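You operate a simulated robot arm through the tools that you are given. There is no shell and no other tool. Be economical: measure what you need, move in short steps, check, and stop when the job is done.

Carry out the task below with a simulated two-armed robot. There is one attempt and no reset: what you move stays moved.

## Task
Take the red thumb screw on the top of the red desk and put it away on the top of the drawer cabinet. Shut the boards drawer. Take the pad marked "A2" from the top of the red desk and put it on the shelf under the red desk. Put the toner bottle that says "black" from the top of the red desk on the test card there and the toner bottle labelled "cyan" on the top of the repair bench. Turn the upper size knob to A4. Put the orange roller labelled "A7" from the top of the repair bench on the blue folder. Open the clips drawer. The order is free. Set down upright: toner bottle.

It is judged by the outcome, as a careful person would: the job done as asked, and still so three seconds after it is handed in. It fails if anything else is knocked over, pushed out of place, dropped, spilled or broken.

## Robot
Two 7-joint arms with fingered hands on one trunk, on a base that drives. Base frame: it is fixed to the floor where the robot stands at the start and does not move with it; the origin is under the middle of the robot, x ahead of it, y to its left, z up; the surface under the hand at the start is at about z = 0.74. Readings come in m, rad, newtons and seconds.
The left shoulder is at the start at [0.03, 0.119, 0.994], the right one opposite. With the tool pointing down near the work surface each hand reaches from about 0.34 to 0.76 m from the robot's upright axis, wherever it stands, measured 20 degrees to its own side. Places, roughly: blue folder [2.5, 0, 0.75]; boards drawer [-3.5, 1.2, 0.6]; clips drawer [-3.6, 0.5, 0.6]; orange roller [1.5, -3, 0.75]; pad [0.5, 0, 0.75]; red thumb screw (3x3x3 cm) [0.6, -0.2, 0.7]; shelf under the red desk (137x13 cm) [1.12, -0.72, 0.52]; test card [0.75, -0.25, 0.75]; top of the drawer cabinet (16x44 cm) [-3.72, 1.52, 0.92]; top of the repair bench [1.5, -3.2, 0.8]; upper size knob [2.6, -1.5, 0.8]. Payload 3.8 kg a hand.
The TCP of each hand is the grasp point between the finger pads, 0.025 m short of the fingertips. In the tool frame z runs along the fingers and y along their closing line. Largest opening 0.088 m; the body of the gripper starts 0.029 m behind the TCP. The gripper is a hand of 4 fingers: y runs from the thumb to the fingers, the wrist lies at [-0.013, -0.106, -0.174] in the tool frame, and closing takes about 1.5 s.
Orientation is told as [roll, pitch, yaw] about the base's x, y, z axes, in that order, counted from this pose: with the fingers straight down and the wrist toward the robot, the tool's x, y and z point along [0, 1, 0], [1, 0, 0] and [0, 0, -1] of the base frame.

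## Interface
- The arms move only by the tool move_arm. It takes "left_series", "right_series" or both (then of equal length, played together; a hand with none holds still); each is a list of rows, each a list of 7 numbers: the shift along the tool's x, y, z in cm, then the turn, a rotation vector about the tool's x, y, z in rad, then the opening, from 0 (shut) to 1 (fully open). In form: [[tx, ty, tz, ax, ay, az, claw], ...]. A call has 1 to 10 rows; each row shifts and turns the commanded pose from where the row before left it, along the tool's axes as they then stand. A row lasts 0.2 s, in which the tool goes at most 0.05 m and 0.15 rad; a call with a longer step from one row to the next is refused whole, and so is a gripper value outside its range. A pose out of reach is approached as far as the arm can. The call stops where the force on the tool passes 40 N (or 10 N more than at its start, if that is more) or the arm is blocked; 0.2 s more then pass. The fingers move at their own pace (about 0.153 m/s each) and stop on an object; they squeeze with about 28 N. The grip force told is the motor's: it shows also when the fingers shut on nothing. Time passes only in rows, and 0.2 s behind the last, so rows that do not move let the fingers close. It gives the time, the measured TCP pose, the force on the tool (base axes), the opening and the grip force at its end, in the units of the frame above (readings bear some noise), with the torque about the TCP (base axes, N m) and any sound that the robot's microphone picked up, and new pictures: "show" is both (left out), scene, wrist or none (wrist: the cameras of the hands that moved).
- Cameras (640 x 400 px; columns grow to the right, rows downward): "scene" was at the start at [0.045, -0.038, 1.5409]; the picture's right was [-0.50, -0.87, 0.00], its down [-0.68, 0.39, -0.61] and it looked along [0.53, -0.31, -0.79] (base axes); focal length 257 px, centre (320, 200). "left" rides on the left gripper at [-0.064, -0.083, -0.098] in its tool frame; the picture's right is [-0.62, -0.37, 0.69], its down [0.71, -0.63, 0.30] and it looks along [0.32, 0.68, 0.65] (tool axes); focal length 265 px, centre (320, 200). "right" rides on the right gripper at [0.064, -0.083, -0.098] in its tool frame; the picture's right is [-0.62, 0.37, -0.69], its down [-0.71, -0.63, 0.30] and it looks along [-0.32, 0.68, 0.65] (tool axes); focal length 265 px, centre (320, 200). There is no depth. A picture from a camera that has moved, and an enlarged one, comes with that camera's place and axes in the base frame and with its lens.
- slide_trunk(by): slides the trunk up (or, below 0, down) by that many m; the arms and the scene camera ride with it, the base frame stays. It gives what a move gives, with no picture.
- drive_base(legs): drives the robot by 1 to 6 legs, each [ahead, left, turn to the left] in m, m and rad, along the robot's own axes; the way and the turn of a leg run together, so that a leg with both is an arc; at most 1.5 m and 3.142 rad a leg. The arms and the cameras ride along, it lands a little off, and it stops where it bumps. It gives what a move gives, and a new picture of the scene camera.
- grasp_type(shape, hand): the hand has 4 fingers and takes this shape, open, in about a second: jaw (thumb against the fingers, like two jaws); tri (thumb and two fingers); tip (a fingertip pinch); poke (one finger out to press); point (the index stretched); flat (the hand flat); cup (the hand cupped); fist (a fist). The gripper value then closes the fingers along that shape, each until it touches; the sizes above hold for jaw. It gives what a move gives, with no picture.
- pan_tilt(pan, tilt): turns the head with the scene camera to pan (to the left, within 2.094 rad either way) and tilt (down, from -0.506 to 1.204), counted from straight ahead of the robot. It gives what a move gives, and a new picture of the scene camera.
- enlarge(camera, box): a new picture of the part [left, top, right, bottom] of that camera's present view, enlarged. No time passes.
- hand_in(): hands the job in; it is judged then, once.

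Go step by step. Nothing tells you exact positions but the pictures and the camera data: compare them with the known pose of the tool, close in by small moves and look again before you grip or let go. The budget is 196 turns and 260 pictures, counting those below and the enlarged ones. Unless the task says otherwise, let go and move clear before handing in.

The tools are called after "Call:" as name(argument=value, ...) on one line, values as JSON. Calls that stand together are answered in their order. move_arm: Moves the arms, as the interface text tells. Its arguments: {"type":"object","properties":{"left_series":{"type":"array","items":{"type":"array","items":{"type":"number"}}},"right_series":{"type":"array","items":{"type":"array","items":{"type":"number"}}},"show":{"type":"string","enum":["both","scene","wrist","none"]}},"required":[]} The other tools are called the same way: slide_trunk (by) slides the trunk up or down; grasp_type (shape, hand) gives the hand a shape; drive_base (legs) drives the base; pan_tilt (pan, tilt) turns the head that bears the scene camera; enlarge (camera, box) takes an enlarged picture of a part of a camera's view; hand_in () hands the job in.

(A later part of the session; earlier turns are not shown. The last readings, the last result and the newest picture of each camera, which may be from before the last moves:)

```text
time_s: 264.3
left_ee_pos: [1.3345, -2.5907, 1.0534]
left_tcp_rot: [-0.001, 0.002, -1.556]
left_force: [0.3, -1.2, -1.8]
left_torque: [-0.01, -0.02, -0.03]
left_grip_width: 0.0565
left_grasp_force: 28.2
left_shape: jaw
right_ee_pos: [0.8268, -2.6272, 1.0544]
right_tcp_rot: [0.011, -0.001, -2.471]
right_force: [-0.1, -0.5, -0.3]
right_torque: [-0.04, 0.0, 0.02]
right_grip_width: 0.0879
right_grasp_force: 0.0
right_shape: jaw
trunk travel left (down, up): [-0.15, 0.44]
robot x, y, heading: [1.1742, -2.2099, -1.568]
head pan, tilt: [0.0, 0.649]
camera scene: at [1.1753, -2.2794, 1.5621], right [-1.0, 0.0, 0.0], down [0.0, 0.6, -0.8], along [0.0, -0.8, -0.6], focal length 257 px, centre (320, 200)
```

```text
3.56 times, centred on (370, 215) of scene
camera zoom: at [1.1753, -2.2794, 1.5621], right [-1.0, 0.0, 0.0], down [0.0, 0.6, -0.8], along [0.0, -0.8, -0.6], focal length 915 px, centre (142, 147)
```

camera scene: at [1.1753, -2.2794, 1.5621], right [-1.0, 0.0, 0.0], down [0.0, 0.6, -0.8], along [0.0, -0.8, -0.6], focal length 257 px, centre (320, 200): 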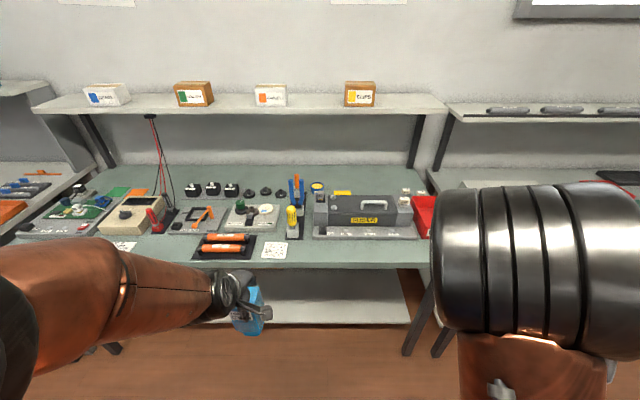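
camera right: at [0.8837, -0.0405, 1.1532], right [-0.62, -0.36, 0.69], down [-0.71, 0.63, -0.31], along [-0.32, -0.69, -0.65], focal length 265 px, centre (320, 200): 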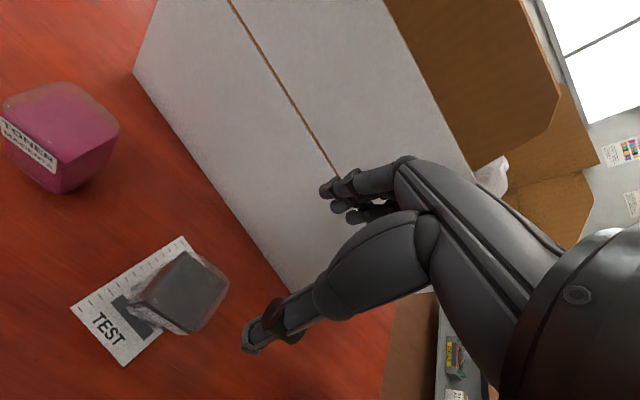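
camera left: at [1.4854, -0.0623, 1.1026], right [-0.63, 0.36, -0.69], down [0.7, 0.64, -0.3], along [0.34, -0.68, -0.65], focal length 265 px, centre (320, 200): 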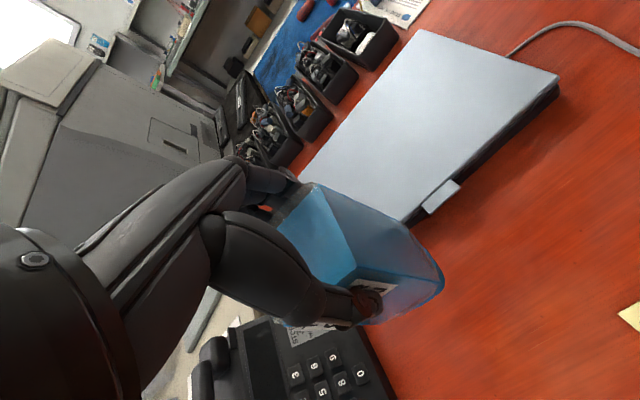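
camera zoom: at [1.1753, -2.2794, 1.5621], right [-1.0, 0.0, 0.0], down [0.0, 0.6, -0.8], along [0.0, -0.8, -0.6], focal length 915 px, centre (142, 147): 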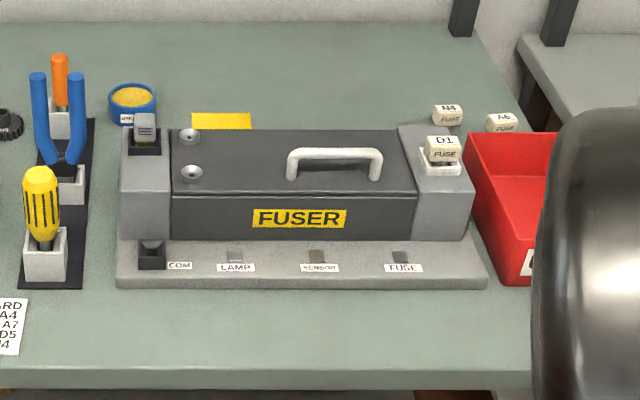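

A7 is the front roller in the cradle at about (1.547, -2.945). There's a free strip in front of the fuser, around (1.17, -2.97), for the cyan bottle. I'll drive 0.18 m closer and bring the bottle there.

Call:
drive_base(legs=[[0.18, 0, 0]])

Call:
move_arm(left_series=[[-4, 0, 0, 0, 0, 0, 0], [-4, 0, 0, 0, 0, 0, 0], [-4, 2, 0, 0, 0, 0, 0], [-4, 4, 0, 0, 0, 0, 0], [0, 4, 0, 0, 0, 0, 0], [0, 4, 0, 0, 0, 0, 0], [0, 4, 0, 0, 0, 0, 0], [0, 0, 0, 0, 0, 0, 0]], show="both")

```text
time_s: 265.8
left_ee_pos: [1.333, -2.7725, 1.0519]
left_tcp_rot: [0.001, 0.003, -1.556]
left_force: [0.0, -0.2, -2.2]
left_torque: [0.01, 0.0, -0.01]
left_grip_width: 0.0564
left_grasp_force: 28.2
left_shape: jaw
right_ee_pos: [0.8255, -2.8073, 1.0545]
right_tcp_rot: [0.01, -0.001, -2.476]
right_force: [0.0, 0.3, 0.4]
right_torque: [-0.02, -0.02, 0.0]
right_grip_width: 0.0877
right_grasp_force: 0.1
right_shape: jaw
trunk travel left (down, up): [-0.15, 0.44]
robot x, y, heading: [1.1753, -2.3893, -1.573]
head pan, tilt: [0.0, 0.649]
camera scene: at [1.1753, -2.4606, 1.562], right [-1.0, 0.0, 0.0], down [0.0, 0.61, -0.8], along [0.0, -0.8, -0.61], focal length 257 px, centre (320, 200)
```

scene: 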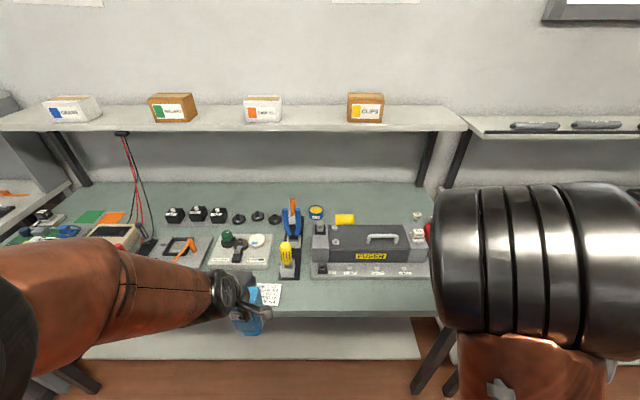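

```text
refused: row 4 steps farther than a row can; nothing moved
```

Call:
move_arm(left_series=[[-4, 0, 0, 0, 0, 0, 0], [-4, 0, 0, 0, 0, 0, 0], [-4, 2, 0, 0, 0, 0, 0], [-3, 3, 0, 0, 0, 0, 0], [-1, 4, 0, 0, 0, 0, 0], [0, 4, 0, 0, 0, 0, 0], [0, 4, 0, 0, 0, 0, 0], [0, 3, 0, 0, 0, 0, 0], [0, 0, 0, 0, 0, 0, 0]], show="both")

```text
time_s: 267.8
left_ee_pos: [1.1766, -2.9732, 1.0535]
left_tcp_rot: [0.0, 0.001, -1.554]
left_force: [-0.4, 0.6, -2.2]
left_torque: [0.0, 0.03, -0.01]
left_grip_width: 0.0562
left_grasp_force: 27.9
left_shape: jaw
right_ee_pos: [0.8254, -2.8064, 1.0549]
right_tcp_rot: [0.012, -0.002, -2.475]
right_force: [0.2, 0.8, -0.8]
right_torque: [-0.03, 0.0, 0.02]
right_grip_width: 0.0879
right_grasp_force: 0.0
right_shape: jaw
trunk travel left (down, up): [-0.15, 0.44]
robot x, y, heading: [1.1764, -2.3926, -1.567]
head pan, tilt: [0.0, 0.649]
camera scene: at [1.175, -2.4583, 1.5622], right [-1.0, 0.0, 0.0], down [0.0, 0.6, -0.8], along [0.0, -0.8, -0.6], focal length 257 px, centre (320, 200)
camera left: at [1.1098, -2.891, 1.1524], right [-0.63, 0.36, -0.69], down [0.7, 0.64, -0.3], along [0.33, -0.68, -0.65], focal length 265 px, centre (320, 200)
```

scene: 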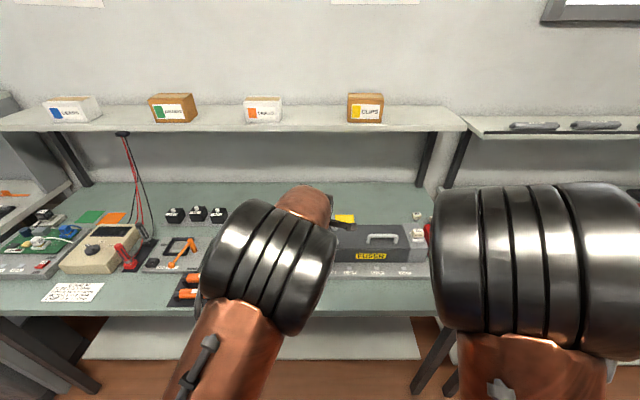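
left: 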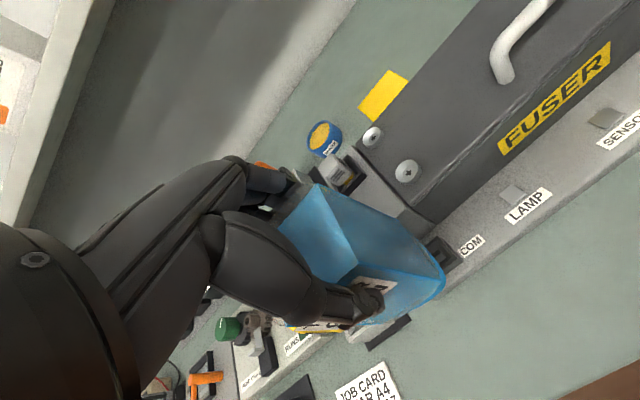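

The fuser base front is at y≈-2.99 and the bench edge at y≈-2.86, so I'll centre the bottle at y≈-2.925, then lower.

Call:
move_arm(left_series=[[0, -2.4, 0, 0, 0, 0, 0], [0, -2.4, 0, 0, 0, 0, 0], [0, 0, 4, 0, 0, 0, 0], [0, 0, 4, 0, 0, 0, 0], [0, 0, 2, 0, 0, 0, 0], [0, 0, 0, 0, 0, 0, 0]], show="wrist")

```text
time_s: 269.3
left_ee_pos: [1.1705, -2.9289, 0.96]
left_tcp_rot: [-0.011, -0.021, -1.555]
left_force: [1.7, 5.3, 18.6]
left_torque: [0.28, -0.02, -0.01]
left_grip_width: 0.0546
left_grasp_force: 28.0
left_shape: jaw
right_ee_pos: [0.8262, -2.8041, 1.0557]
right_tcp_rot: [0.011, -0.003, -2.472]
right_force: [-1.3, 0.2, 0.0]
right_torque: [0.02, 0.03, -0.03]
right_grip_width: 0.0879
right_grasp_force: 0.0
right_shape: jaw
trunk travel left (down, up): [-0.15, 0.44]
robot x, y, heading: [1.1744, -2.3921, -1.569]
head pan, tilt: [0.0, 0.649]
stopped in row 6 (left hand): the force on the tool passed its limit at 41 N (the readings are from after the stop); the commanded pose is now the measured one
camera left: at [1.1054, -2.8441, 1.0577], right [-0.63, 0.35, -0.69], down [0.7, 0.63, -0.32], along [0.33, -0.69, -0.64], focal length 265 px, centre (320, 200)
```

left: 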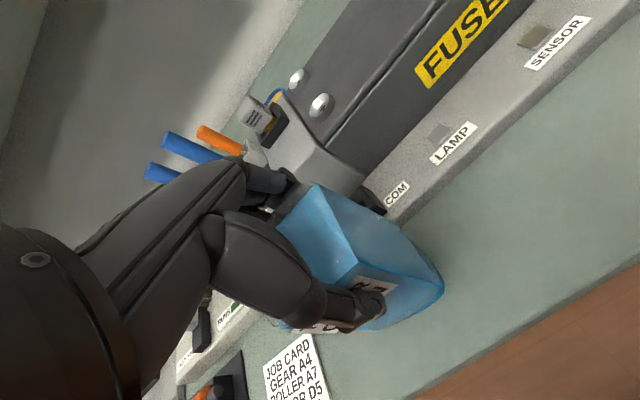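

Contact came at z≈0.96, which would mean the bench top is at about 0.84. I'll check from the right hand's camera before releasing.

Call:
move_arm(right_series=[[0, 0, 0, 0, 0, -0.15, 1], [0, 0, 0, 0, 0, -0.15, 1], [0, 0, 0, 0, 0, -0.15, 1], [0, 0, 0, 0, 0, -0.15, 1], [0, 0, 0, 0, 0, -0.15, 1], [0, 0, 0, 0, 0, -0.15, 1], [0, 0, 0, 0, 0, -0.15, 1], [0, 0, 0, 0, 0, -0.15, 1]], show="wrist")

```text
time_s: 271.1
left_ee_pos: [1.1696, -2.9276, 0.9593]
left_tcp_rot: [-0.006, -0.017, -1.554]
left_force: [3.3, -3.6, 28.5]
left_torque: [0.02, -0.08, 0.04]
left_grip_width: 0.0547
left_grasp_force: 27.9
left_shape: jaw
right_ee_pos: [0.8251, -2.8029, 1.0555]
right_tcp_rot: [0.003, -0.015, -1.273]
right_force: [-0.5, 0.7, 0.7]
right_torque: [-0.02, -0.03, 0.01]
right_grip_width: 0.088
right_grasp_force: 0.1
right_shape: jaw
trunk travel left (down, up): [-0.15, 0.44]
robot x, y, heading: [1.1797, -2.3924, -1.571]
head pan, tilt: [0.0, 0.649]
camera right: at [0.8602, -2.7031, 1.1524], right [-0.49, -0.52, 0.7], down [-0.87, 0.39, -0.32], along [-0.1, -0.76, -0.64], focal length 265 px, centre (320, 200)
```

right: 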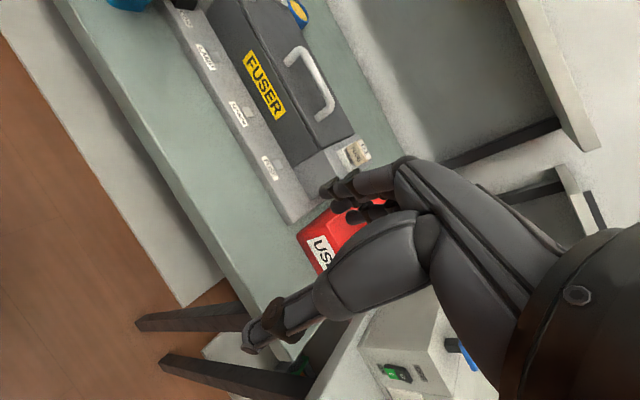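

Call:
move_arm(right_series=[[0, 0, 0, 0, 0, -0.15, 1], [0, 0, 0, 0, 0, -0.15, 1], [0, 0, 0, 0, 0, -0.15, 1], [0, 0, 0, 0, 0, -0.15, 1]], show="wrist")

```text
time_s: 272.1
left_ee_pos: [1.171, -2.9278, 0.9581]
left_tcp_rot: [-0.008, -0.017, -1.554]
left_force: [0.0, -1.9, 31.0]
left_torque: [0.08, 0.02, -0.02]
left_grip_width: 0.0548
left_grasp_force: 28.4
left_shape: jaw
right_ee_pos: [0.8243, -2.8032, 1.0561]
right_tcp_rot: [-0.007, -0.012, -0.671]
right_force: [1.1, 0.3, 0.7]
right_torque: [0.02, 0.0, 0.01]
right_grip_width: 0.088
right_grasp_force: 0.0
right_shape: jaw
trunk travel left (down, up): [-0.15, 0.44]
robot x, y, heading: [1.1763, -2.391, -1.572]
head pan, tilt: [0.0, 0.649]
camera right: at [0.7992, -2.7007, 1.1518], right [-0.1, -0.71, 0.7], down [-0.94, -0.17, -0.31], along [0.34, -0.69, -0.64], focal length 265 px, centre (320, 200)
```

right: 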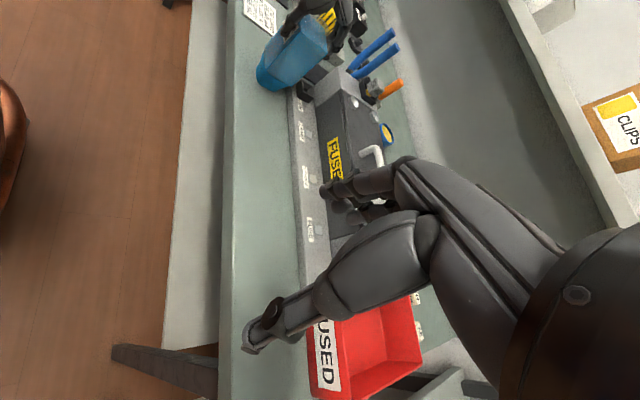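

Call:
enlarge(camera="right", box=[220, 10, 360, 110])

```text
4.00 times, centred on (290, 60) of right
camera zoom: at [0.7992, -2.7007, 1.1518], right [-0.1, -0.71, 0.7], down [-0.94, -0.17, -0.31], along [0.34, -0.69, -0.64], focal length 1062 px, centre (440, 760)
```

zoom: 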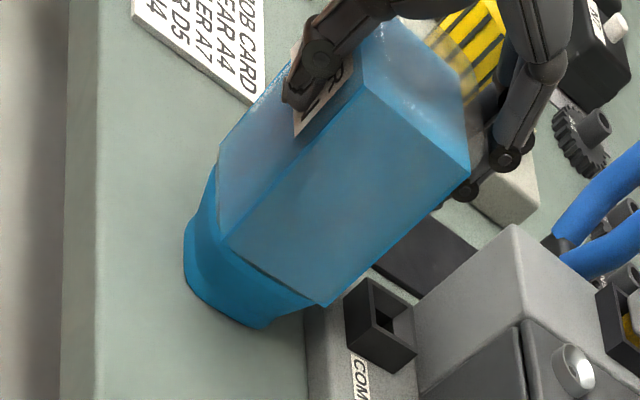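

The bottle's foot rests on the bench top itself (z≈0.845), clear of the fuser base. I'll ease up, open and rise.

Call:
move_arm(left_series=[[0, 0, -0.3, 0, 0, 0, 0], [0, 0, 0, 0, 0, 0, 0], [0, 0, 0, 0, 0, 0, 0.75], [0, 0, 0, 0, 0, 0, 0.9], [0, 0, 0, 0, 0, 0, 1], [0, 0, 0, 0, 0, 0, 1], [0, 0, -2, 0, 0, 0, 1], [0, 0, -4, 0, 0, 0, 1], [0, 0, -4, 0, 0, 0, 1], [0, 0, -4, 0, 0, 0, 1]], show="wrist")

```text
time_s: 274.3
left_ee_pos: [1.172, -2.9261, 1.1008]
left_tcp_rot: [-0.006, -0.012, -1.557]
left_force: [0.7, 0.4, -0.1]
left_torque: [0.0, -0.01, 0.02]
left_grip_width: 0.0879
left_grasp_force: 0.0
left_shape: jaw
right_ee_pos: [0.8247, -2.8059, 1.0545]
right_tcp_rot: [-0.006, -0.012, -0.675]
right_force: [0.1, 0.4, 0.5]
right_torque: [0.01, 0.0, 0.0]
right_grip_width: 0.0881
right_grasp_force: 0.0
right_shape: jaw
trunk travel left (down, up): [-0.15, 0.44]
robot x, y, heading: [1.1776, -2.3933, -1.571]
head pan, tilt: [0.0, 0.649]
camera left: at [1.1059, -2.843, 1.1996], right [-0.63, 0.35, -0.69], down [0.7, 0.64, -0.32], along [0.33, -0.69, -0.65], focal length 265 px, centre (320, 200)
```

left: 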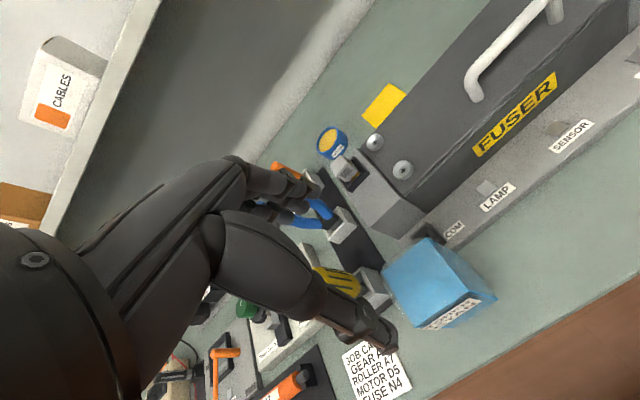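

Cyan stands on the bench. Next, the A7 roller at about (1.524, -2.904). I'll slide the base left 0.2 m and look from above with the left hand.

Call:
drive_base(legs=[[0, 0.2, 0]])

Call:
move_arm(left_series=[[4, 0, 0, 0, 0, 0, 1], [4, 0, 0, 0, 0, 0, 1], [4, -1, 0, 0, 0, 0, 1], [2, 0, 0, 0, 0, 0, 1], [0, 0, 0, 0, 0, 0, 1]], show="both")

```text
time_s: 275.9
left_ee_pos: [1.3731, -2.9279, 1.1003]
left_tcp_rot: [-0.009, -0.013, -1.555]
left_force: [-0.7, 0.2, -0.6]
left_torque: [0.0, 0.01, 0.01]
left_grip_width: 0.0882
left_grasp_force: 0.1
left_shape: jaw
right_ee_pos: [1.0271, -2.8065, 1.0559]
right_tcp_rot: [-0.005, -0.01, -0.675]
right_force: [-0.3, -0.6, -0.4]
right_torque: [0.0, 0.04, 0.01]
right_grip_width: 0.0882
right_grasp_force: 0.1
right_shape: jaw
trunk travel left (down, up): [-0.15, 0.44]
robot x, y, heading: [1.3739, -2.3929, -1.57]
head pan, tilt: [0.0, 0.649]
camera scene: at [1.3779, -2.4587, 1.5621], right [-1.0, 0.0, 0.0], down [0.0, 0.6, -0.8], along [0.0, -0.8, -0.6], focal length 257 px, centre (320, 200)
```

scene: 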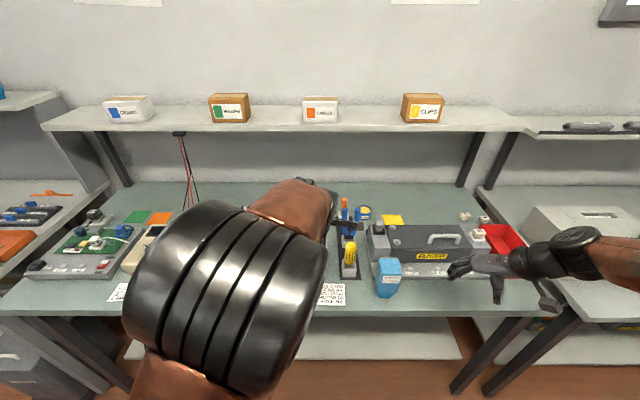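

```text
time_s: 277.1
left_ee_pos: [1.5134, -2.9146, 1.1005]
left_tcp_rot: [-0.008, -0.012, -1.557]
left_force: [-0.5, -0.1, 0.3]
left_torque: [-0.01, 0.0, 0.01]
left_grip_width: 0.0877
left_grasp_force: 0.2
left_shape: jaw
right_ee_pos: [1.0262, -2.8052, 1.0547]
right_tcp_rot: [-0.004, -0.01, -0.676]
right_force: [0.3, -0.5, 0.3]
right_torque: [-0.02, 0.01, 0.0]
right_grip_width: 0.0877
right_grasp_force: 0.1
right_shape: jaw
trunk travel left (down, up): [-0.15, 0.44]
robot x, y, heading: [1.3773, -2.3935, -1.568]
head pan, tilt: [0.0, 0.649]
camera scene: at [1.3762, -2.4584, 1.5622], right [-1.0, 0.0, 0.0], down [0.0, 0.6, -0.8], along [0.0, -0.8, -0.6], focal length 257 px, centre (320, 200)
camera left: at [1.4471, -2.8317, 1.1994], right [-0.63, 0.35, -0.69], down [0.7, 0.64, -0.32], along [0.33, -0.69, -0.65], focal length 265 px, centre (320, 200)
```

scene: 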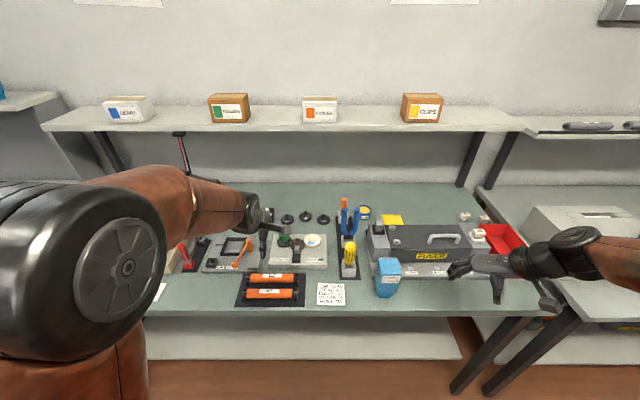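
left: 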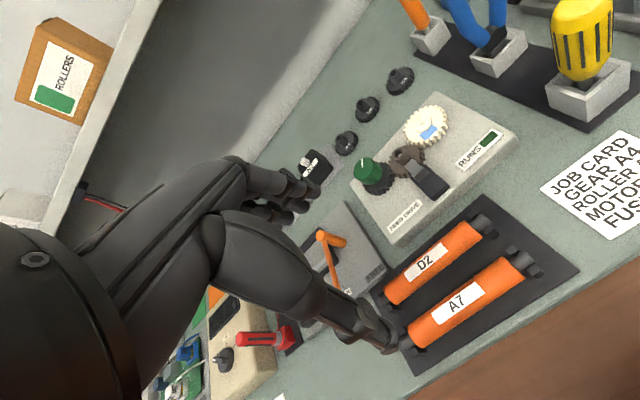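

A7's centre computes to (1.519, -2.905), z≈0.872, with D2 only 4.6 cm behind. I'll narrow the opening so the fingers fit the gap, and come down above it.

Call:
move_arm(left_series=[[0.6, -0.9, 4, 0, 0, 0, 0.54], [0, 0, 4, 0, 0, 0, 0.54], [0, 0, 4, 0, 0, 0, 0.54], [0, 0, 2, 0, 0, 0, 0.54], [0, 0, 2, 0, 0, 0, 0.54], [0, 0, 0, 0, 0, 0, 0.54]], show="wrist")

```text
time_s: 278.5
left_ee_pos: [1.5166, -2.9084, 0.9401]
left_tcp_rot: [-0.007, -0.013, -1.555]
left_force: [0.0, 0.1, 0.0]
left_torque: [0.01, -0.04, -0.03]
left_grip_width: 0.0479
left_grasp_force: 0.0
left_shape: jaw
right_ee_pos: [1.026, -2.8059, 1.0542]
right_tcp_rot: [-0.005, -0.01, -0.676]
right_force: [-0.7, -0.3, -0.8]
right_torque: [0.02, 0.0, -0.05]
right_grip_width: 0.0879
right_grasp_force: 0.0
right_shape: jaw
trunk travel left (down, up): [-0.15, 0.44]
robot x, y, heading: [1.3762, -2.3925, -1.569]
head pan, tilt: [0.0, 0.649]
camera left: at [1.4521, -2.8253, 1.0384], right [-0.63, 0.35, -0.69], down [0.7, 0.64, -0.32], along [0.33, -0.69, -0.65], focal length 265 px, centre (320, 200)
```

left: 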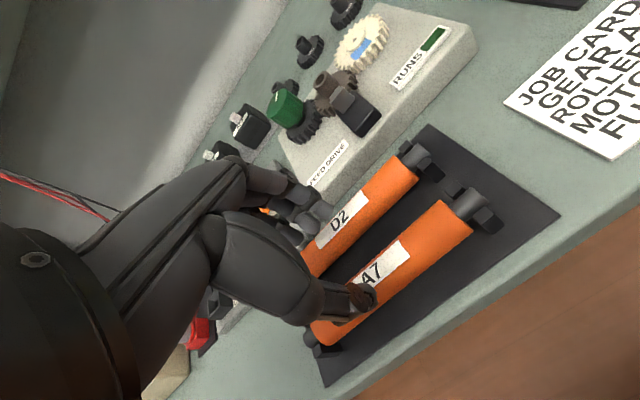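

Fingers straddle A7. Descending slowly.

Call:
move_arm(left_series=[[0, 0, 1.5, 0, 0, 0, 0.54], [0, 0, 1.2, 0, 0, 0, 0.54], [0, 0, 1, 0, 0, 0, 0.54], [0, 0, 0.7, 0, 0, 0, 0.54], [0, 0, 0, 0, 0, 0, 0.54]], show="wrist")

```text
time_s: 279.7
left_ee_pos: [1.5159, -2.9105, 0.8957]
left_tcp_rot: [-0.007, -0.012, -1.555]
left_force: [-0.4, -0.4, -0.3]
left_torque: [0.01, -0.01, -0.01]
left_grip_width: 0.048
left_grasp_force: 0.0
left_shape: jaw
right_ee_pos: [1.0262, -2.8053, 1.0543]
right_tcp_rot: [-0.005, -0.01, -0.675]
right_force: [-0.3, 1.5, 0.5]
right_torque: [0.01, 0.01, -0.02]
right_grip_width: 0.0879
right_grasp_force: 0.0
right_shape: jaw
trunk travel left (down, up): [-0.15, 0.44]
robot x, y, heading: [1.3766, -2.392, -1.571]
head pan, tilt: [0.0, 0.649]
camera left: at [1.4516, -2.826, 0.9943], right [-0.63, 0.35, -0.69], down [0.7, 0.64, -0.32], along [0.33, -0.69, -0.65], focal length 265 px, centre (320, 200)
```

left: 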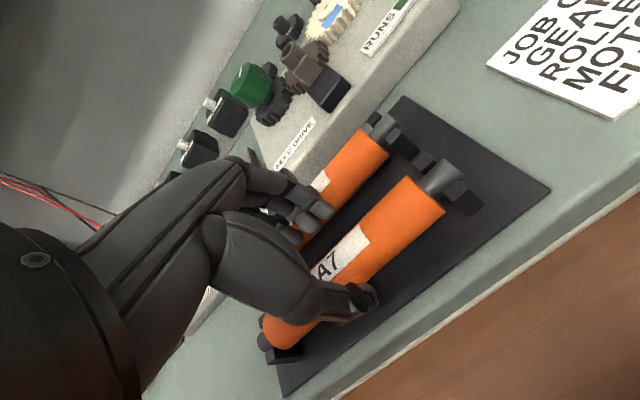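

Call:
move_arm(left_series=[[0, 0, 0.5, 0, 0, 0, 0.54], [0, 0, 0, 0, 0, 0, 0], [0, 0, 0, 0, 0, 0, 0], [0, 0, 0, 0, 0, 0, 0], [0, 0, 0, 0, 0, 0, 0], [0, 0, 0, 0, 0, 0, 0]], show="wrist")

```text
time_s: 281.1
left_ee_pos: [1.5176, -2.9086, 0.8922]
left_tcp_rot: [-0.007, -0.015, -1.555]
left_force: [-0.1, 3.0, 14.2]
left_torque: [0.12, 0.01, -0.01]
left_grip_width: 0.02
left_grasp_force: 28.0
left_shape: jaw
right_ee_pos: [1.0259, -2.8048, 1.0551]
right_tcp_rot: [-0.006, -0.013, -0.675]
right_force: [-0.7, 0.6, -0.6]
right_torque: [0.02, -0.01, 0.05]
right_grip_width: 0.0879
right_grasp_force: 0.1
right_shape: jaw
trunk travel left (down, up): [-0.15, 0.44]
robot x, y, heading: [1.3782, -2.3906, -1.574]
head pan, tilt: [0.0, 0.649]
camera left: at [1.4513, -2.8245, 0.9903], right [-0.63, 0.35, -0.69], down [0.7, 0.64, -0.32], along [0.33, -0.69, -0.65], focal length 265 px, centre (320, 200)
```

left: 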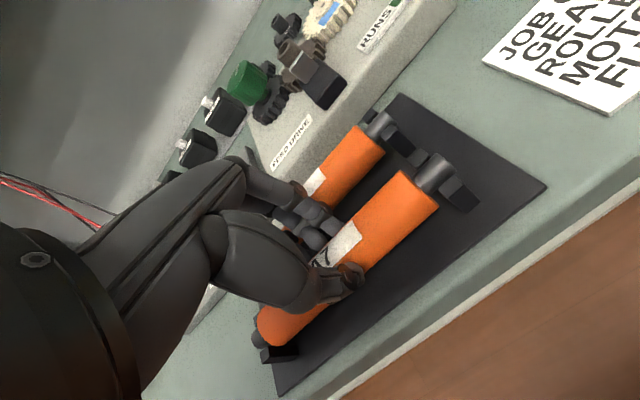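

The grip is on the roller's upper part (2 cm chord). I'll reopen, go 8 mm lower and close again.

Call:
move_arm(left_series=[[0, 0, 0, 0, 0, 0, 0.54], [0, 0, 0, 0, 0, 0, 0.54], [0, 0, 0.5, 0, 0, 0, 0.54], [0, 0, 0.4, 0, 0, 0, 0.54], [0, 0, 0, 0, 0, 0, 0], [0, 0, 0, 0, 0, 0, 0], [0, 0, 0, 0, 0, 0, 0], [0, 0, 0, 0, 0, 0, 0], [0, 0, 0, 0, 0, 0, 0]], show="wrist")

```text
time_s: 283.1
left_ee_pos: [1.5169, -2.9074, 0.8811]
left_tcp_rot: [-0.008, -0.01, -1.556]
left_force: [-0.5, 5.2, -1.2]
left_torque: [0.11, 0.01, -0.04]
left_grip_width: 0.0239
left_grasp_force: 27.9
left_shape: jaw
right_ee_pos: [1.0253, -2.8057, 1.054]
right_tcp_rot: [-0.006, -0.011, -0.676]
right_force: [-0.1, -0.1, -0.8]
right_torque: [-0.02, 0.0, 0.01]
right_grip_width: 0.0877
right_grasp_force: 0.1
right_shape: jaw
trunk travel left (down, up): [-0.15, 0.44]
robot x, y, heading: [1.3771, -2.3867, -1.573]
head pan, tilt: [0.0, 0.649]
camera left: at [1.4513, -2.8247, 0.9807], right [-0.63, 0.35, -0.69], down [0.7, 0.64, -0.32], along [0.33, -0.69, -0.65], focal length 265 px, centre (320, 200)
```

left: 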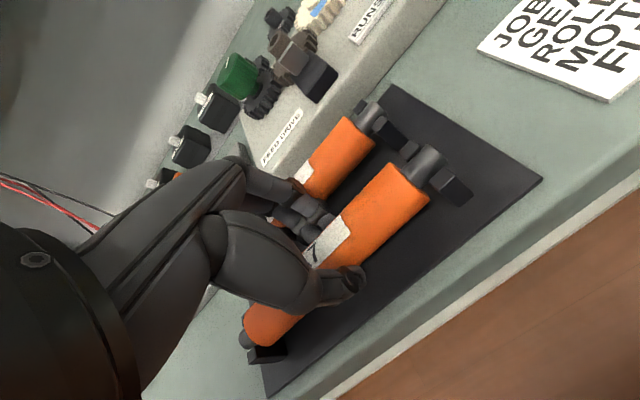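

Width is 24 mm with little upward force — a good hold. Lifting slowly and checking.

Call:
move_arm(left_series=[[0, 0, -1.5, 0, 0, 0, 0], [0, 0, -2, 0, 0, 0, 0], [0, 0, -3, 0, 0, 0, 0], [0, 0, -4, 0, 0, 0, 0], [0, 0, -4, 0, 0, 0, 0], [0, 0, 0, 0, 0, 0, 0]], show="both")

```text
time_s: 284.5
left_ee_pos: [1.518, -2.908, 1.0269]
left_tcp_rot: [-0.008, -0.012, -1.555]
left_force: [-0.1, -0.1, 0.3]
left_torque: [0.02, 0.03, 0.02]
left_grip_width: 0.0232
left_grasp_force: 28.1
left_shape: jaw
right_ee_pos: [1.0272, -2.8065, 1.0543]
right_tcp_rot: [-0.005, -0.011, -0.675]
right_force: [-0.3, -0.6, 0.3]
right_torque: [0.01, -0.03, 0.01]
right_grip_width: 0.088
right_grasp_force: 0.2
right_shape: jaw
trunk travel left (down, up): [-0.15, 0.44]
robot x, y, heading: [1.3785, -2.3909, -1.571]
head pan, tilt: [0.0, 0.649]
camera scene: at [1.3766, -2.4594, 1.5621], right [-1.0, 0.0, 0.0], down [0.0, 0.61, -0.8], along [0.0, -0.8, -0.61], focal length 257 px, centre (320, 200)
camera left: at [1.4526, -2.8242, 1.1253], right [-0.63, 0.35, -0.69], down [0.7, 0.64, -0.32], along [0.33, -0.69, -0.65], focal length 265 px, centre (320, 200)
```

scene: 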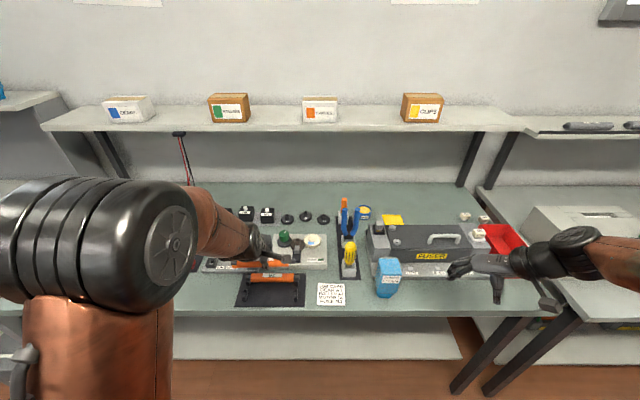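
left: 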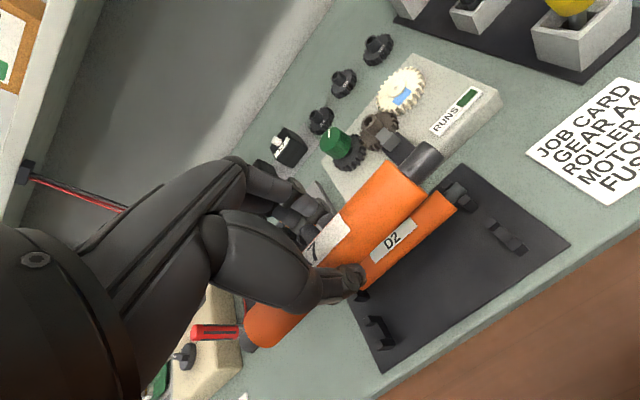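

A7 is held. I'll retract the left hand and back away from the bench; then look toward the printer for the size knobs.

Call:
move_arm(left_series=[[0, -4, -2, 0, 0, 0, 0], [0, -4, 0, 0, 0, 0, 0], [0, -4, 0, 0, 0, 0, 0], [0, -4, 0, 0, 0, 0, 0], [0, -2, 0, 0, 0, 0, 0]], show="none")

Call:
drive_base(legs=[[-0.2, 0, 0]])

Call:
pan_tilt(pan=2.0, tilt=0.45)

```text
time_s: 285.7
left_ee_pos: [1.5124, -2.7612, 1.0528]
left_tcp_rot: [-0.004, -0.01, -1.556]
left_force: [-0.3, 0.9, -0.5]
left_torque: [-0.02, 0.02, 0.02]
left_grip_width: 0.0236
left_grasp_force: 27.7
left_shape: jaw
left hand out of reach, approached as far as the arm can: row 4, 5
right_ee_pos: [1.0273, -2.8067, 1.0534]
right_tcp_rot: [-0.002, -0.01, -0.676]
right_force: [0.6, -0.2, 0.3]
right_torque: [-0.01, 0.02, 0.01]
right_grip_width: 0.0879
right_grasp_force: 0.0
right_shape: jaw
trunk travel left (down, up): [-0.15, 0.44]
robot x, y, heading: [1.3741, -2.3914, -1.573]
head pan, tilt: [0.0, 0.649]
```

```text
time_s: 287.3
left_ee_pos: [1.5129, -2.5602, 1.0535]
left_tcp_rot: [-0.007, -0.013, -1.556]
left_force: [0.1, 0.6, -0.4]
left_torque: [0.04, 0.02, 0.01]
left_grip_width: 0.0233
left_grasp_force: 28.2
left_shape: jaw
right_ee_pos: [1.0274, -2.6062, 1.0544]
right_tcp_rot: [-0.007, -0.011, -0.675]
right_force: [-0.8, -0.1, -0.1]
right_torque: [-0.01, 0.0, 0.01]
right_grip_width: 0.0882
right_grasp_force: 0.0
right_shape: jaw
trunk travel left (down, up): [-0.15, 0.44]
robot x, y, heading: [1.3778, -2.1914, -1.576]
head pan, tilt: [0.0, 0.649]
camera scene: at [1.3765, -2.2573, 1.5622], right [-1.0, 0.0, 0.0], down [0.0, 0.6, -0.8], along [0.0, -0.8, -0.6], focal length 257 px, centre (320, 200)
```

scene: 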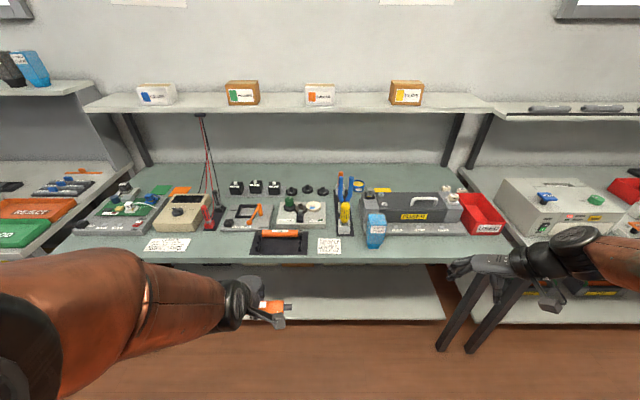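

```text
time_s: 289.2
left_ee_pos: [1.5116, -2.562, 1.0531]
left_tcp_rot: [-0.005, -0.01, -1.555]
left_force: [-0.9, 0.4, -0.3]
left_torque: [-0.01, 0.02, 0.01]
left_grip_width: 0.0235
left_grasp_force: 28.1
left_shape: jaw
right_ee_pos: [1.0264, -2.6066, 1.0544]
right_tcp_rot: [-0.005, -0.009, -0.677]
right_force: [-0.7, 0.3, -0.8]
right_torque: [0.01, 0.01, 0.0]
right_grip_width: 0.0881
right_grasp_force: 0.0
right_shape: jaw
trunk travel left (down, up): [-0.15, 0.44]
robot x, y, heading: [1.3759, -2.1945, -1.567]
head pan, tilt: [2.0, 0.45]
camera scene: at [1.4602, -2.1341, 1.58], right [0.42, -0.91, 0.0], down [-0.4, -0.18, -0.9], along [0.82, 0.37, -0.44], focal length 257 px, centre (320, 200)
```

scene: 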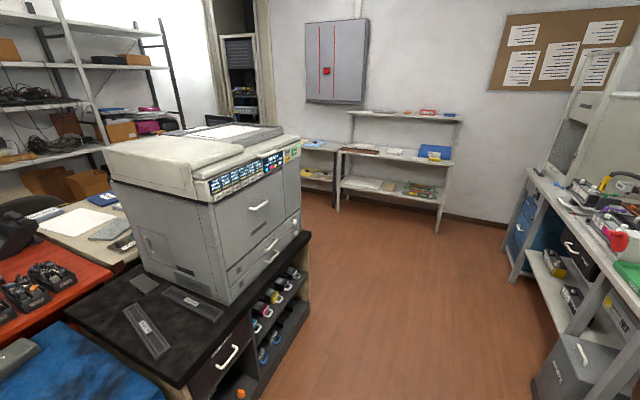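

Call:
enlarge(camera="scene", box=[190, 140, 330, 310])

```text
2.35 times, centred on (260, 225) of scene
camera zoom: at [1.4602, -2.1341, 1.58], right [0.42, -0.91, 0.0], down [-0.4, -0.18, -0.9], along [0.82, 0.37, -0.44], focal length 605 px, centre (461, 141)
```

zoom: 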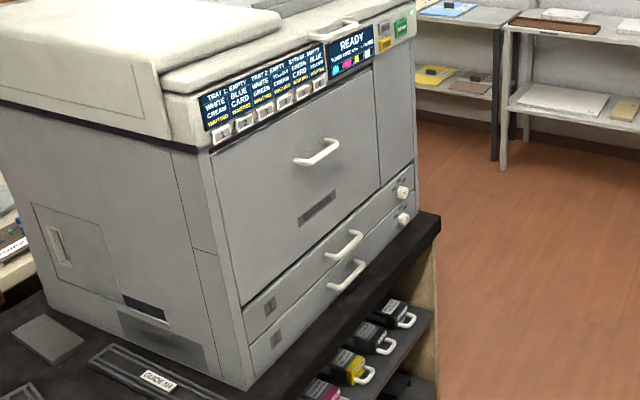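

The upper size knob is on the copier's upper tray at about (2.59, -1.47, 0.80), facing south. I'll turn around here and slide east in front of it.

Call:
drive_base(legs=[[0, 0, 3.14], [-0.08, 0, 0], [0, -1.15, 0]])

Call:
pan_tilt(pan=0.0, tilt=0.6)

```text
time_s: 303.0
left_ee_pos: [2.3582, -1.9024, 1.0533]
left_tcp_rot: [-0.007, -0.009, 1.594]
left_force: [1.0, 0.4, -0.8]
left_torque: [0.03, 0.01, 0.01]
left_grip_width: 0.0234
left_grasp_force: 27.7
left_shape: jaw
right_ee_pos: [2.8443, -1.8523, 1.0545]
right_tcp_rot: [-0.004, -0.01, 2.476]
right_force: [0.0, -0.5, -0.2]
right_torque: [0.0, -0.03, 0.04]
right_grip_width: 0.0878
right_grasp_force: 0.0
right_shape: jaw
trunk travel left (down, up): [-0.15, 0.44]
robot x, y, heading: [2.4987, -2.2723, 1.577]
head pan, tilt: [2.0, 0.45]
camera scene: at [2.4137, -2.3286, 1.58], right [-0.42, 0.91, 0.0], down [0.39, 0.18, -0.9], along [-0.82, -0.38, -0.43], focal length 257 px, centre (320, 200)
```

scene: 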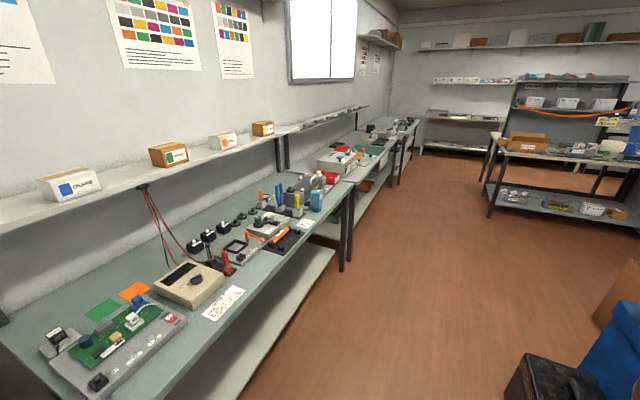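

```text
time_s: 304.9
left_ee_pos: [2.3581, -1.9014, 1.0529]
left_tcp_rot: [-0.007, -0.01, 1.592]
left_force: [-0.7, 0.3, -0.7]
left_torque: [-0.01, -0.05, 0.01]
left_grip_width: 0.0234
left_grasp_force: 28.7
left_shape: jaw
right_ee_pos: [2.8437, -1.8516, 1.054]
right_tcp_rot: [-0.005, -0.011, 2.475]
right_force: [0.1, 0.8, -0.2]
right_torque: [0.03, -0.01, 0.05]
right_grip_width: 0.088
right_grasp_force: 0.2
right_shape: jaw
trunk travel left (down, up): [-0.15, 0.44]
robot x, y, heading: [2.4966, -2.2704, 1.579]
head pan, tilt: [0.0, 0.6]
camera scene: at [2.4957, -2.2013, 1.5664], right [1.0, 0.01, 0.0], down [0.0, -0.57, -0.82], along [-0.01, 0.82, -0.57], focal length 257 px, centre (320, 200)
```

scene: 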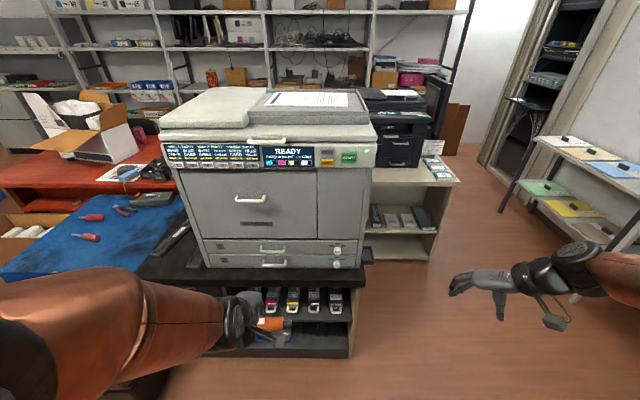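

Call:
enlarge(camera="scene", box=[300, 235, 370, 280])

Call:
enlarge(camera="scene", box=[160, 135, 370, 275])

```text
8.89 times, centred on (335, 258) of scene
camera zoom: at [2.4957, -2.2013, 1.5664], right [1.0, 0.01, 0.0], down [0.0, -0.57, -0.82], along [-0.01, 0.82, -0.57], focal length 2287 px, centre (187, -311)
```

zoom: 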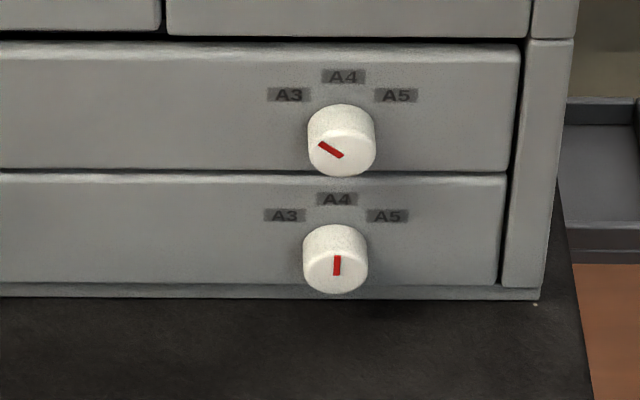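

```text
2.86 times, centred on (265, 205) of scene
camera zoom: at [2.4957, -2.2013, 1.5664], right [1.0, 0.01, 0.0], down [0.0, -0.57, -0.82], along [-0.01, 0.82, -0.57], focal length 735 px, centre (477, 186)
```

zoom: 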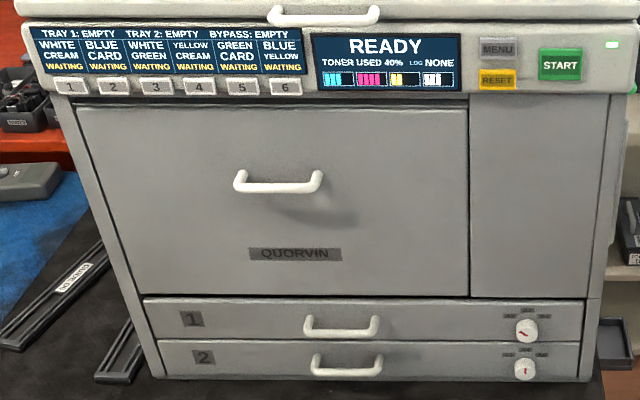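

The upper knob's red mark points to A3 (60° left); it must go straight up, 60° clockwise. I'll reorient the right hand to point forward at the knob.

Call:
move_arm(right_series=[[0, 0, 0, 0, 0, -0.15, 1], [0, 0, 0, 0, 0, -0.15, 1], [0, 0, 0, 0, 0, -0.15, 1], [0, 0, 0, 0, 0, -0.15, 1], [0, 0, 0, 0, 0, -0.07, 1], [0, 0, 0, 0, -0.15, 0, 1], [0, 0, 0, 0, -0.15, 0, 1], [0, 0, 0, 0, -0.15, 0, 1], [0, 0, 0, 0, -0.15, 0, 1], [0, 0, 0, 0, -0.15, 0, 1]], show="none")

Call:
move_arm(right_series=[[0, 0, 0, 0, -0.15, 0, 1], [0, 0, 0, 0, -0.15, 0, 1], [0, 0, 0, 0, -0.15, 0, 1], [0, 0, 0, 0, -0.15, 0, 1], [0, 0, 0, 0, -0.15, 0, 1], [0, 0, 0, 0, -0.07, 0, 1], [0, 0, 0, 0, 0, 0, 1]], show="both")

```text
time_s: 307.1
left_ee_pos: [2.3594, -1.902, 1.0527]
left_tcp_rot: [-0.006, -0.015, 1.593]
left_force: [0.1, 0.2, 0.6]
left_torque: [-0.04, -0.05, 0.02]
left_grip_width: 0.0229
left_grasp_force: 27.9
left_shape: jaw
right_ee_pos: [2.8445, -1.8522, 1.0545]
right_tcp_rot: [-0.761, -0.008, -3.14]
right_force: [-0.8, 0.0, -0.3]
right_torque: [-0.02, 0.02, -0.02]
right_grip_width: 0.0881
right_grasp_force: 0.1
right_shape: jaw
trunk travel left (down, up): [-0.15, 0.44]
robot x, y, heading: [2.4972, -2.2697, 1.576]
head pan, tilt: [0.0, 0.6]
```

```text
time_s: 308.7
left_ee_pos: [2.358, -1.9013, 1.0523]
left_tcp_rot: [-0.008, -0.009, 1.592]
left_force: [-0.4, -0.2, -1.1]
left_torque: [0.0, -0.03, 0.02]
left_grip_width: 0.0233
left_grasp_force: 28.0
left_shape: jaw
right_ee_pos: [2.8437, -1.8509, 1.0549]
right_tcp_rot: [-1.581, -0.005, -3.141]
right_force: [-0.1, 0.6, 0.4]
right_torque: [0.01, 0.0, -0.03]
right_grip_width: 0.0878
right_grasp_force: 0.1
right_shape: jaw
trunk travel left (down, up): [-0.15, 0.44]
robot x, y, heading: [2.4953, -2.2712, 1.579]
head pan, tilt: [0.0, 0.6]
camera scene: at [2.4958, -2.2015, 1.5665], right [1.0, 0.01, 0.0], down [0.0, -0.57, -0.82], along [-0.01, 0.82, -0.57], focal length 257 px, centre (320, 200)
camera right: at [2.9274, -1.9492, 0.9884], right [-0.36, -0.7, 0.61], down [0.63, 0.3, 0.71], along [-0.68, 0.65, 0.33], focal length 265 px, centre (320, 200)
```

scene: 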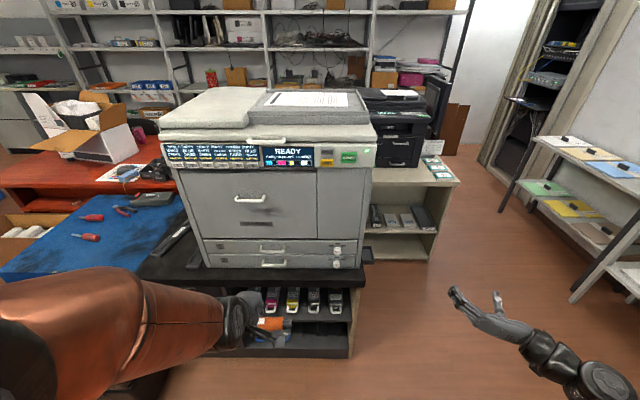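
right: 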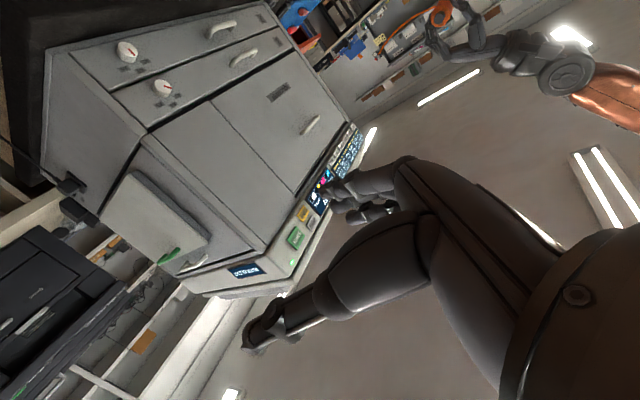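

The hand points straight at the copier. Upper knob computes to (2.56, -1.485, 0.823). I'll move across in front of it and drive a bit closer.

Call:
move_arm(right_series=[[2.6, 3.2, 0, 0, 0, 0, 0.6], [2.6, 3.2, 0, 0, 0, 0, 0.6], [2.6, 3.2, 0, 0, 0, 0, 0.6], [2.6, 3.2, 0, 0, 0, 0, 0.6], [2.6, 3.2, 0, 0, 0, 0, 0.6], [2.6, 3.2, 0, 0, 0, 0, 0.6], [2.6, 3.2, 0, 0, 0, 0, 0.6], [2.6, 3.2, 0, 0, 0, 0, 0.6], [2.4, 2.8, 0, 0, 0, 0, 0.6], [0, 0, 0, 0, 0, 0, 0.6]], show="none")

Call:
drive_base(legs=[[0.1, 0, 0]])

Call:
move_arm(right_series=[[0, 0, 0, 0, 0, -0.13, 0.6], [0, 0, 0, 0, 0, -0.13, 0.6], [0, 0, 0, 0, 0, -0.13, 0.6], [0, 0, 0, 0, 0, -0.13, 0.6]], show="both")

```text
time_s: 310.9
left_ee_pos: [2.3582, -1.9005, 1.0515]
left_tcp_rot: [-0.006, -0.013, 1.594]
left_force: [0.2, 0.7, -0.7]
left_torque: [0.0, -0.03, 0.0]
left_grip_width: 0.0233
left_grasp_force: 28.1
left_shape: jaw
right_ee_pos: [2.5579, -1.8505, 0.8228]
right_tcp_rot: [-1.581, -0.006, -3.141]
right_force: [0.2, -0.7, -0.3]
right_torque: [0.0, 0.02, -0.01]
right_grip_width: 0.0532
right_grasp_force: 0.0
right_shape: jaw
trunk travel left (down, up): [-0.15, 0.44]
robot x, y, heading: [2.498, -2.267, 1.579]
head pan, tilt: [0.0, 0.6]
```

```text
time_s: 312.0
left_ee_pos: [2.3584, -1.7992, 1.0526]
left_tcp_rot: [-0.007, -0.008, 1.593]
left_force: [0.8, 0.6, -0.8]
left_torque: [-0.06, -0.02, -0.01]
left_grip_width: 0.0234
left_grasp_force: 28.2
left_shape: jaw
right_ee_pos: [2.5579, -1.7494, 0.8216]
right_tcp_rot: [-1.579, -0.006, -3.139]
right_force: [-0.8, 0.3, -0.9]
right_torque: [-0.01, 0.0, -0.03]
right_grip_width: 0.0533
right_grasp_force: 0.1
right_shape: jaw
trunk travel left (down, up): [-0.15, 0.44]
robot x, y, heading: [2.4947, -2.1691, 1.576]
head pan, tilt: [0.0, 0.6]
camera scene: at [2.4951, -2.0987, 1.5663], right [1.0, 0.01, 0.0], down [0.0, -0.57, -0.82], along [-0.01, 0.82, -0.57], focal length 257 px, centre (320, 200)
```

scene: 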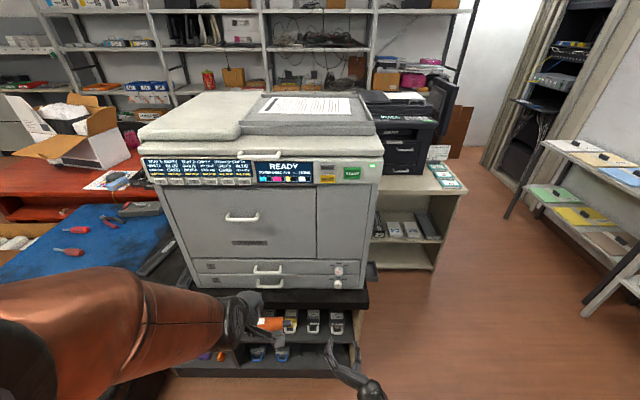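

```text
time_s: 313.0
left_ee_pos: [2.3574, -1.802, 1.0517]
left_tcp_rot: [-0.007, -0.011, 1.594]
left_force: [-0.7, -0.6, -1.5]
left_torque: [0.03, 0.02, 0.02]
left_grip_width: 0.0235
left_grasp_force: 28.0
left_shape: jaw
right_ee_pos: [2.5577, -1.751, 0.8237]
right_tcp_rot: [-1.579, 0.52, 3.136]
right_force: [1.0, 0.4, 0.1]
right_torque: [-0.02, 0.03, 0.01]
right_grip_width: 0.0534
right_grasp_force: 0.1
right_shape: jaw
trunk travel left (down, up): [-0.15, 0.44]
robot x, y, heading: [2.4993, -2.1709, 1.579]
head pan, tilt: [0.0, 0.6]
camera scene: at [2.4941, -2.1006, 1.5664], right [1.0, 0.01, 0.0], down [0.0, -0.57, -0.82], along [-0.01, 0.82, -0.57], focal length 257 px, centre (320, 200)
camera right: at [2.6625, -1.8487, 0.8072], right [-0.63, -0.7, 0.35], down [0.19, 0.3, 0.94], along [-0.75, 0.65, -0.05], focal length 265 px, centre (320, 200)
```

scene: 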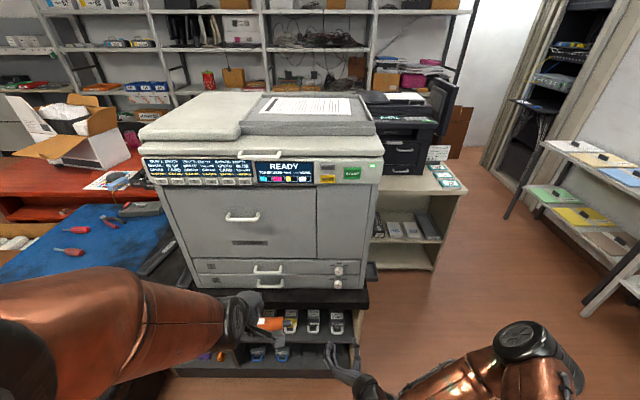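
right: 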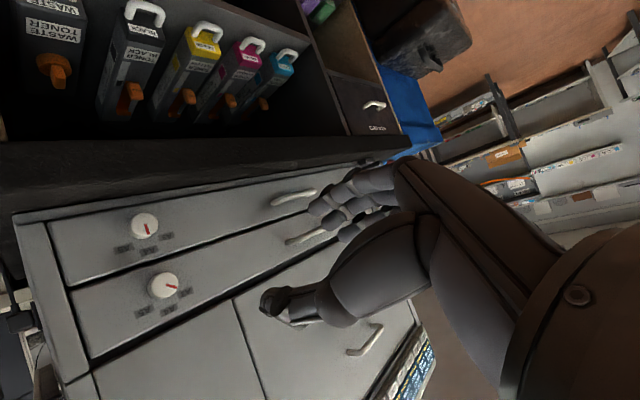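

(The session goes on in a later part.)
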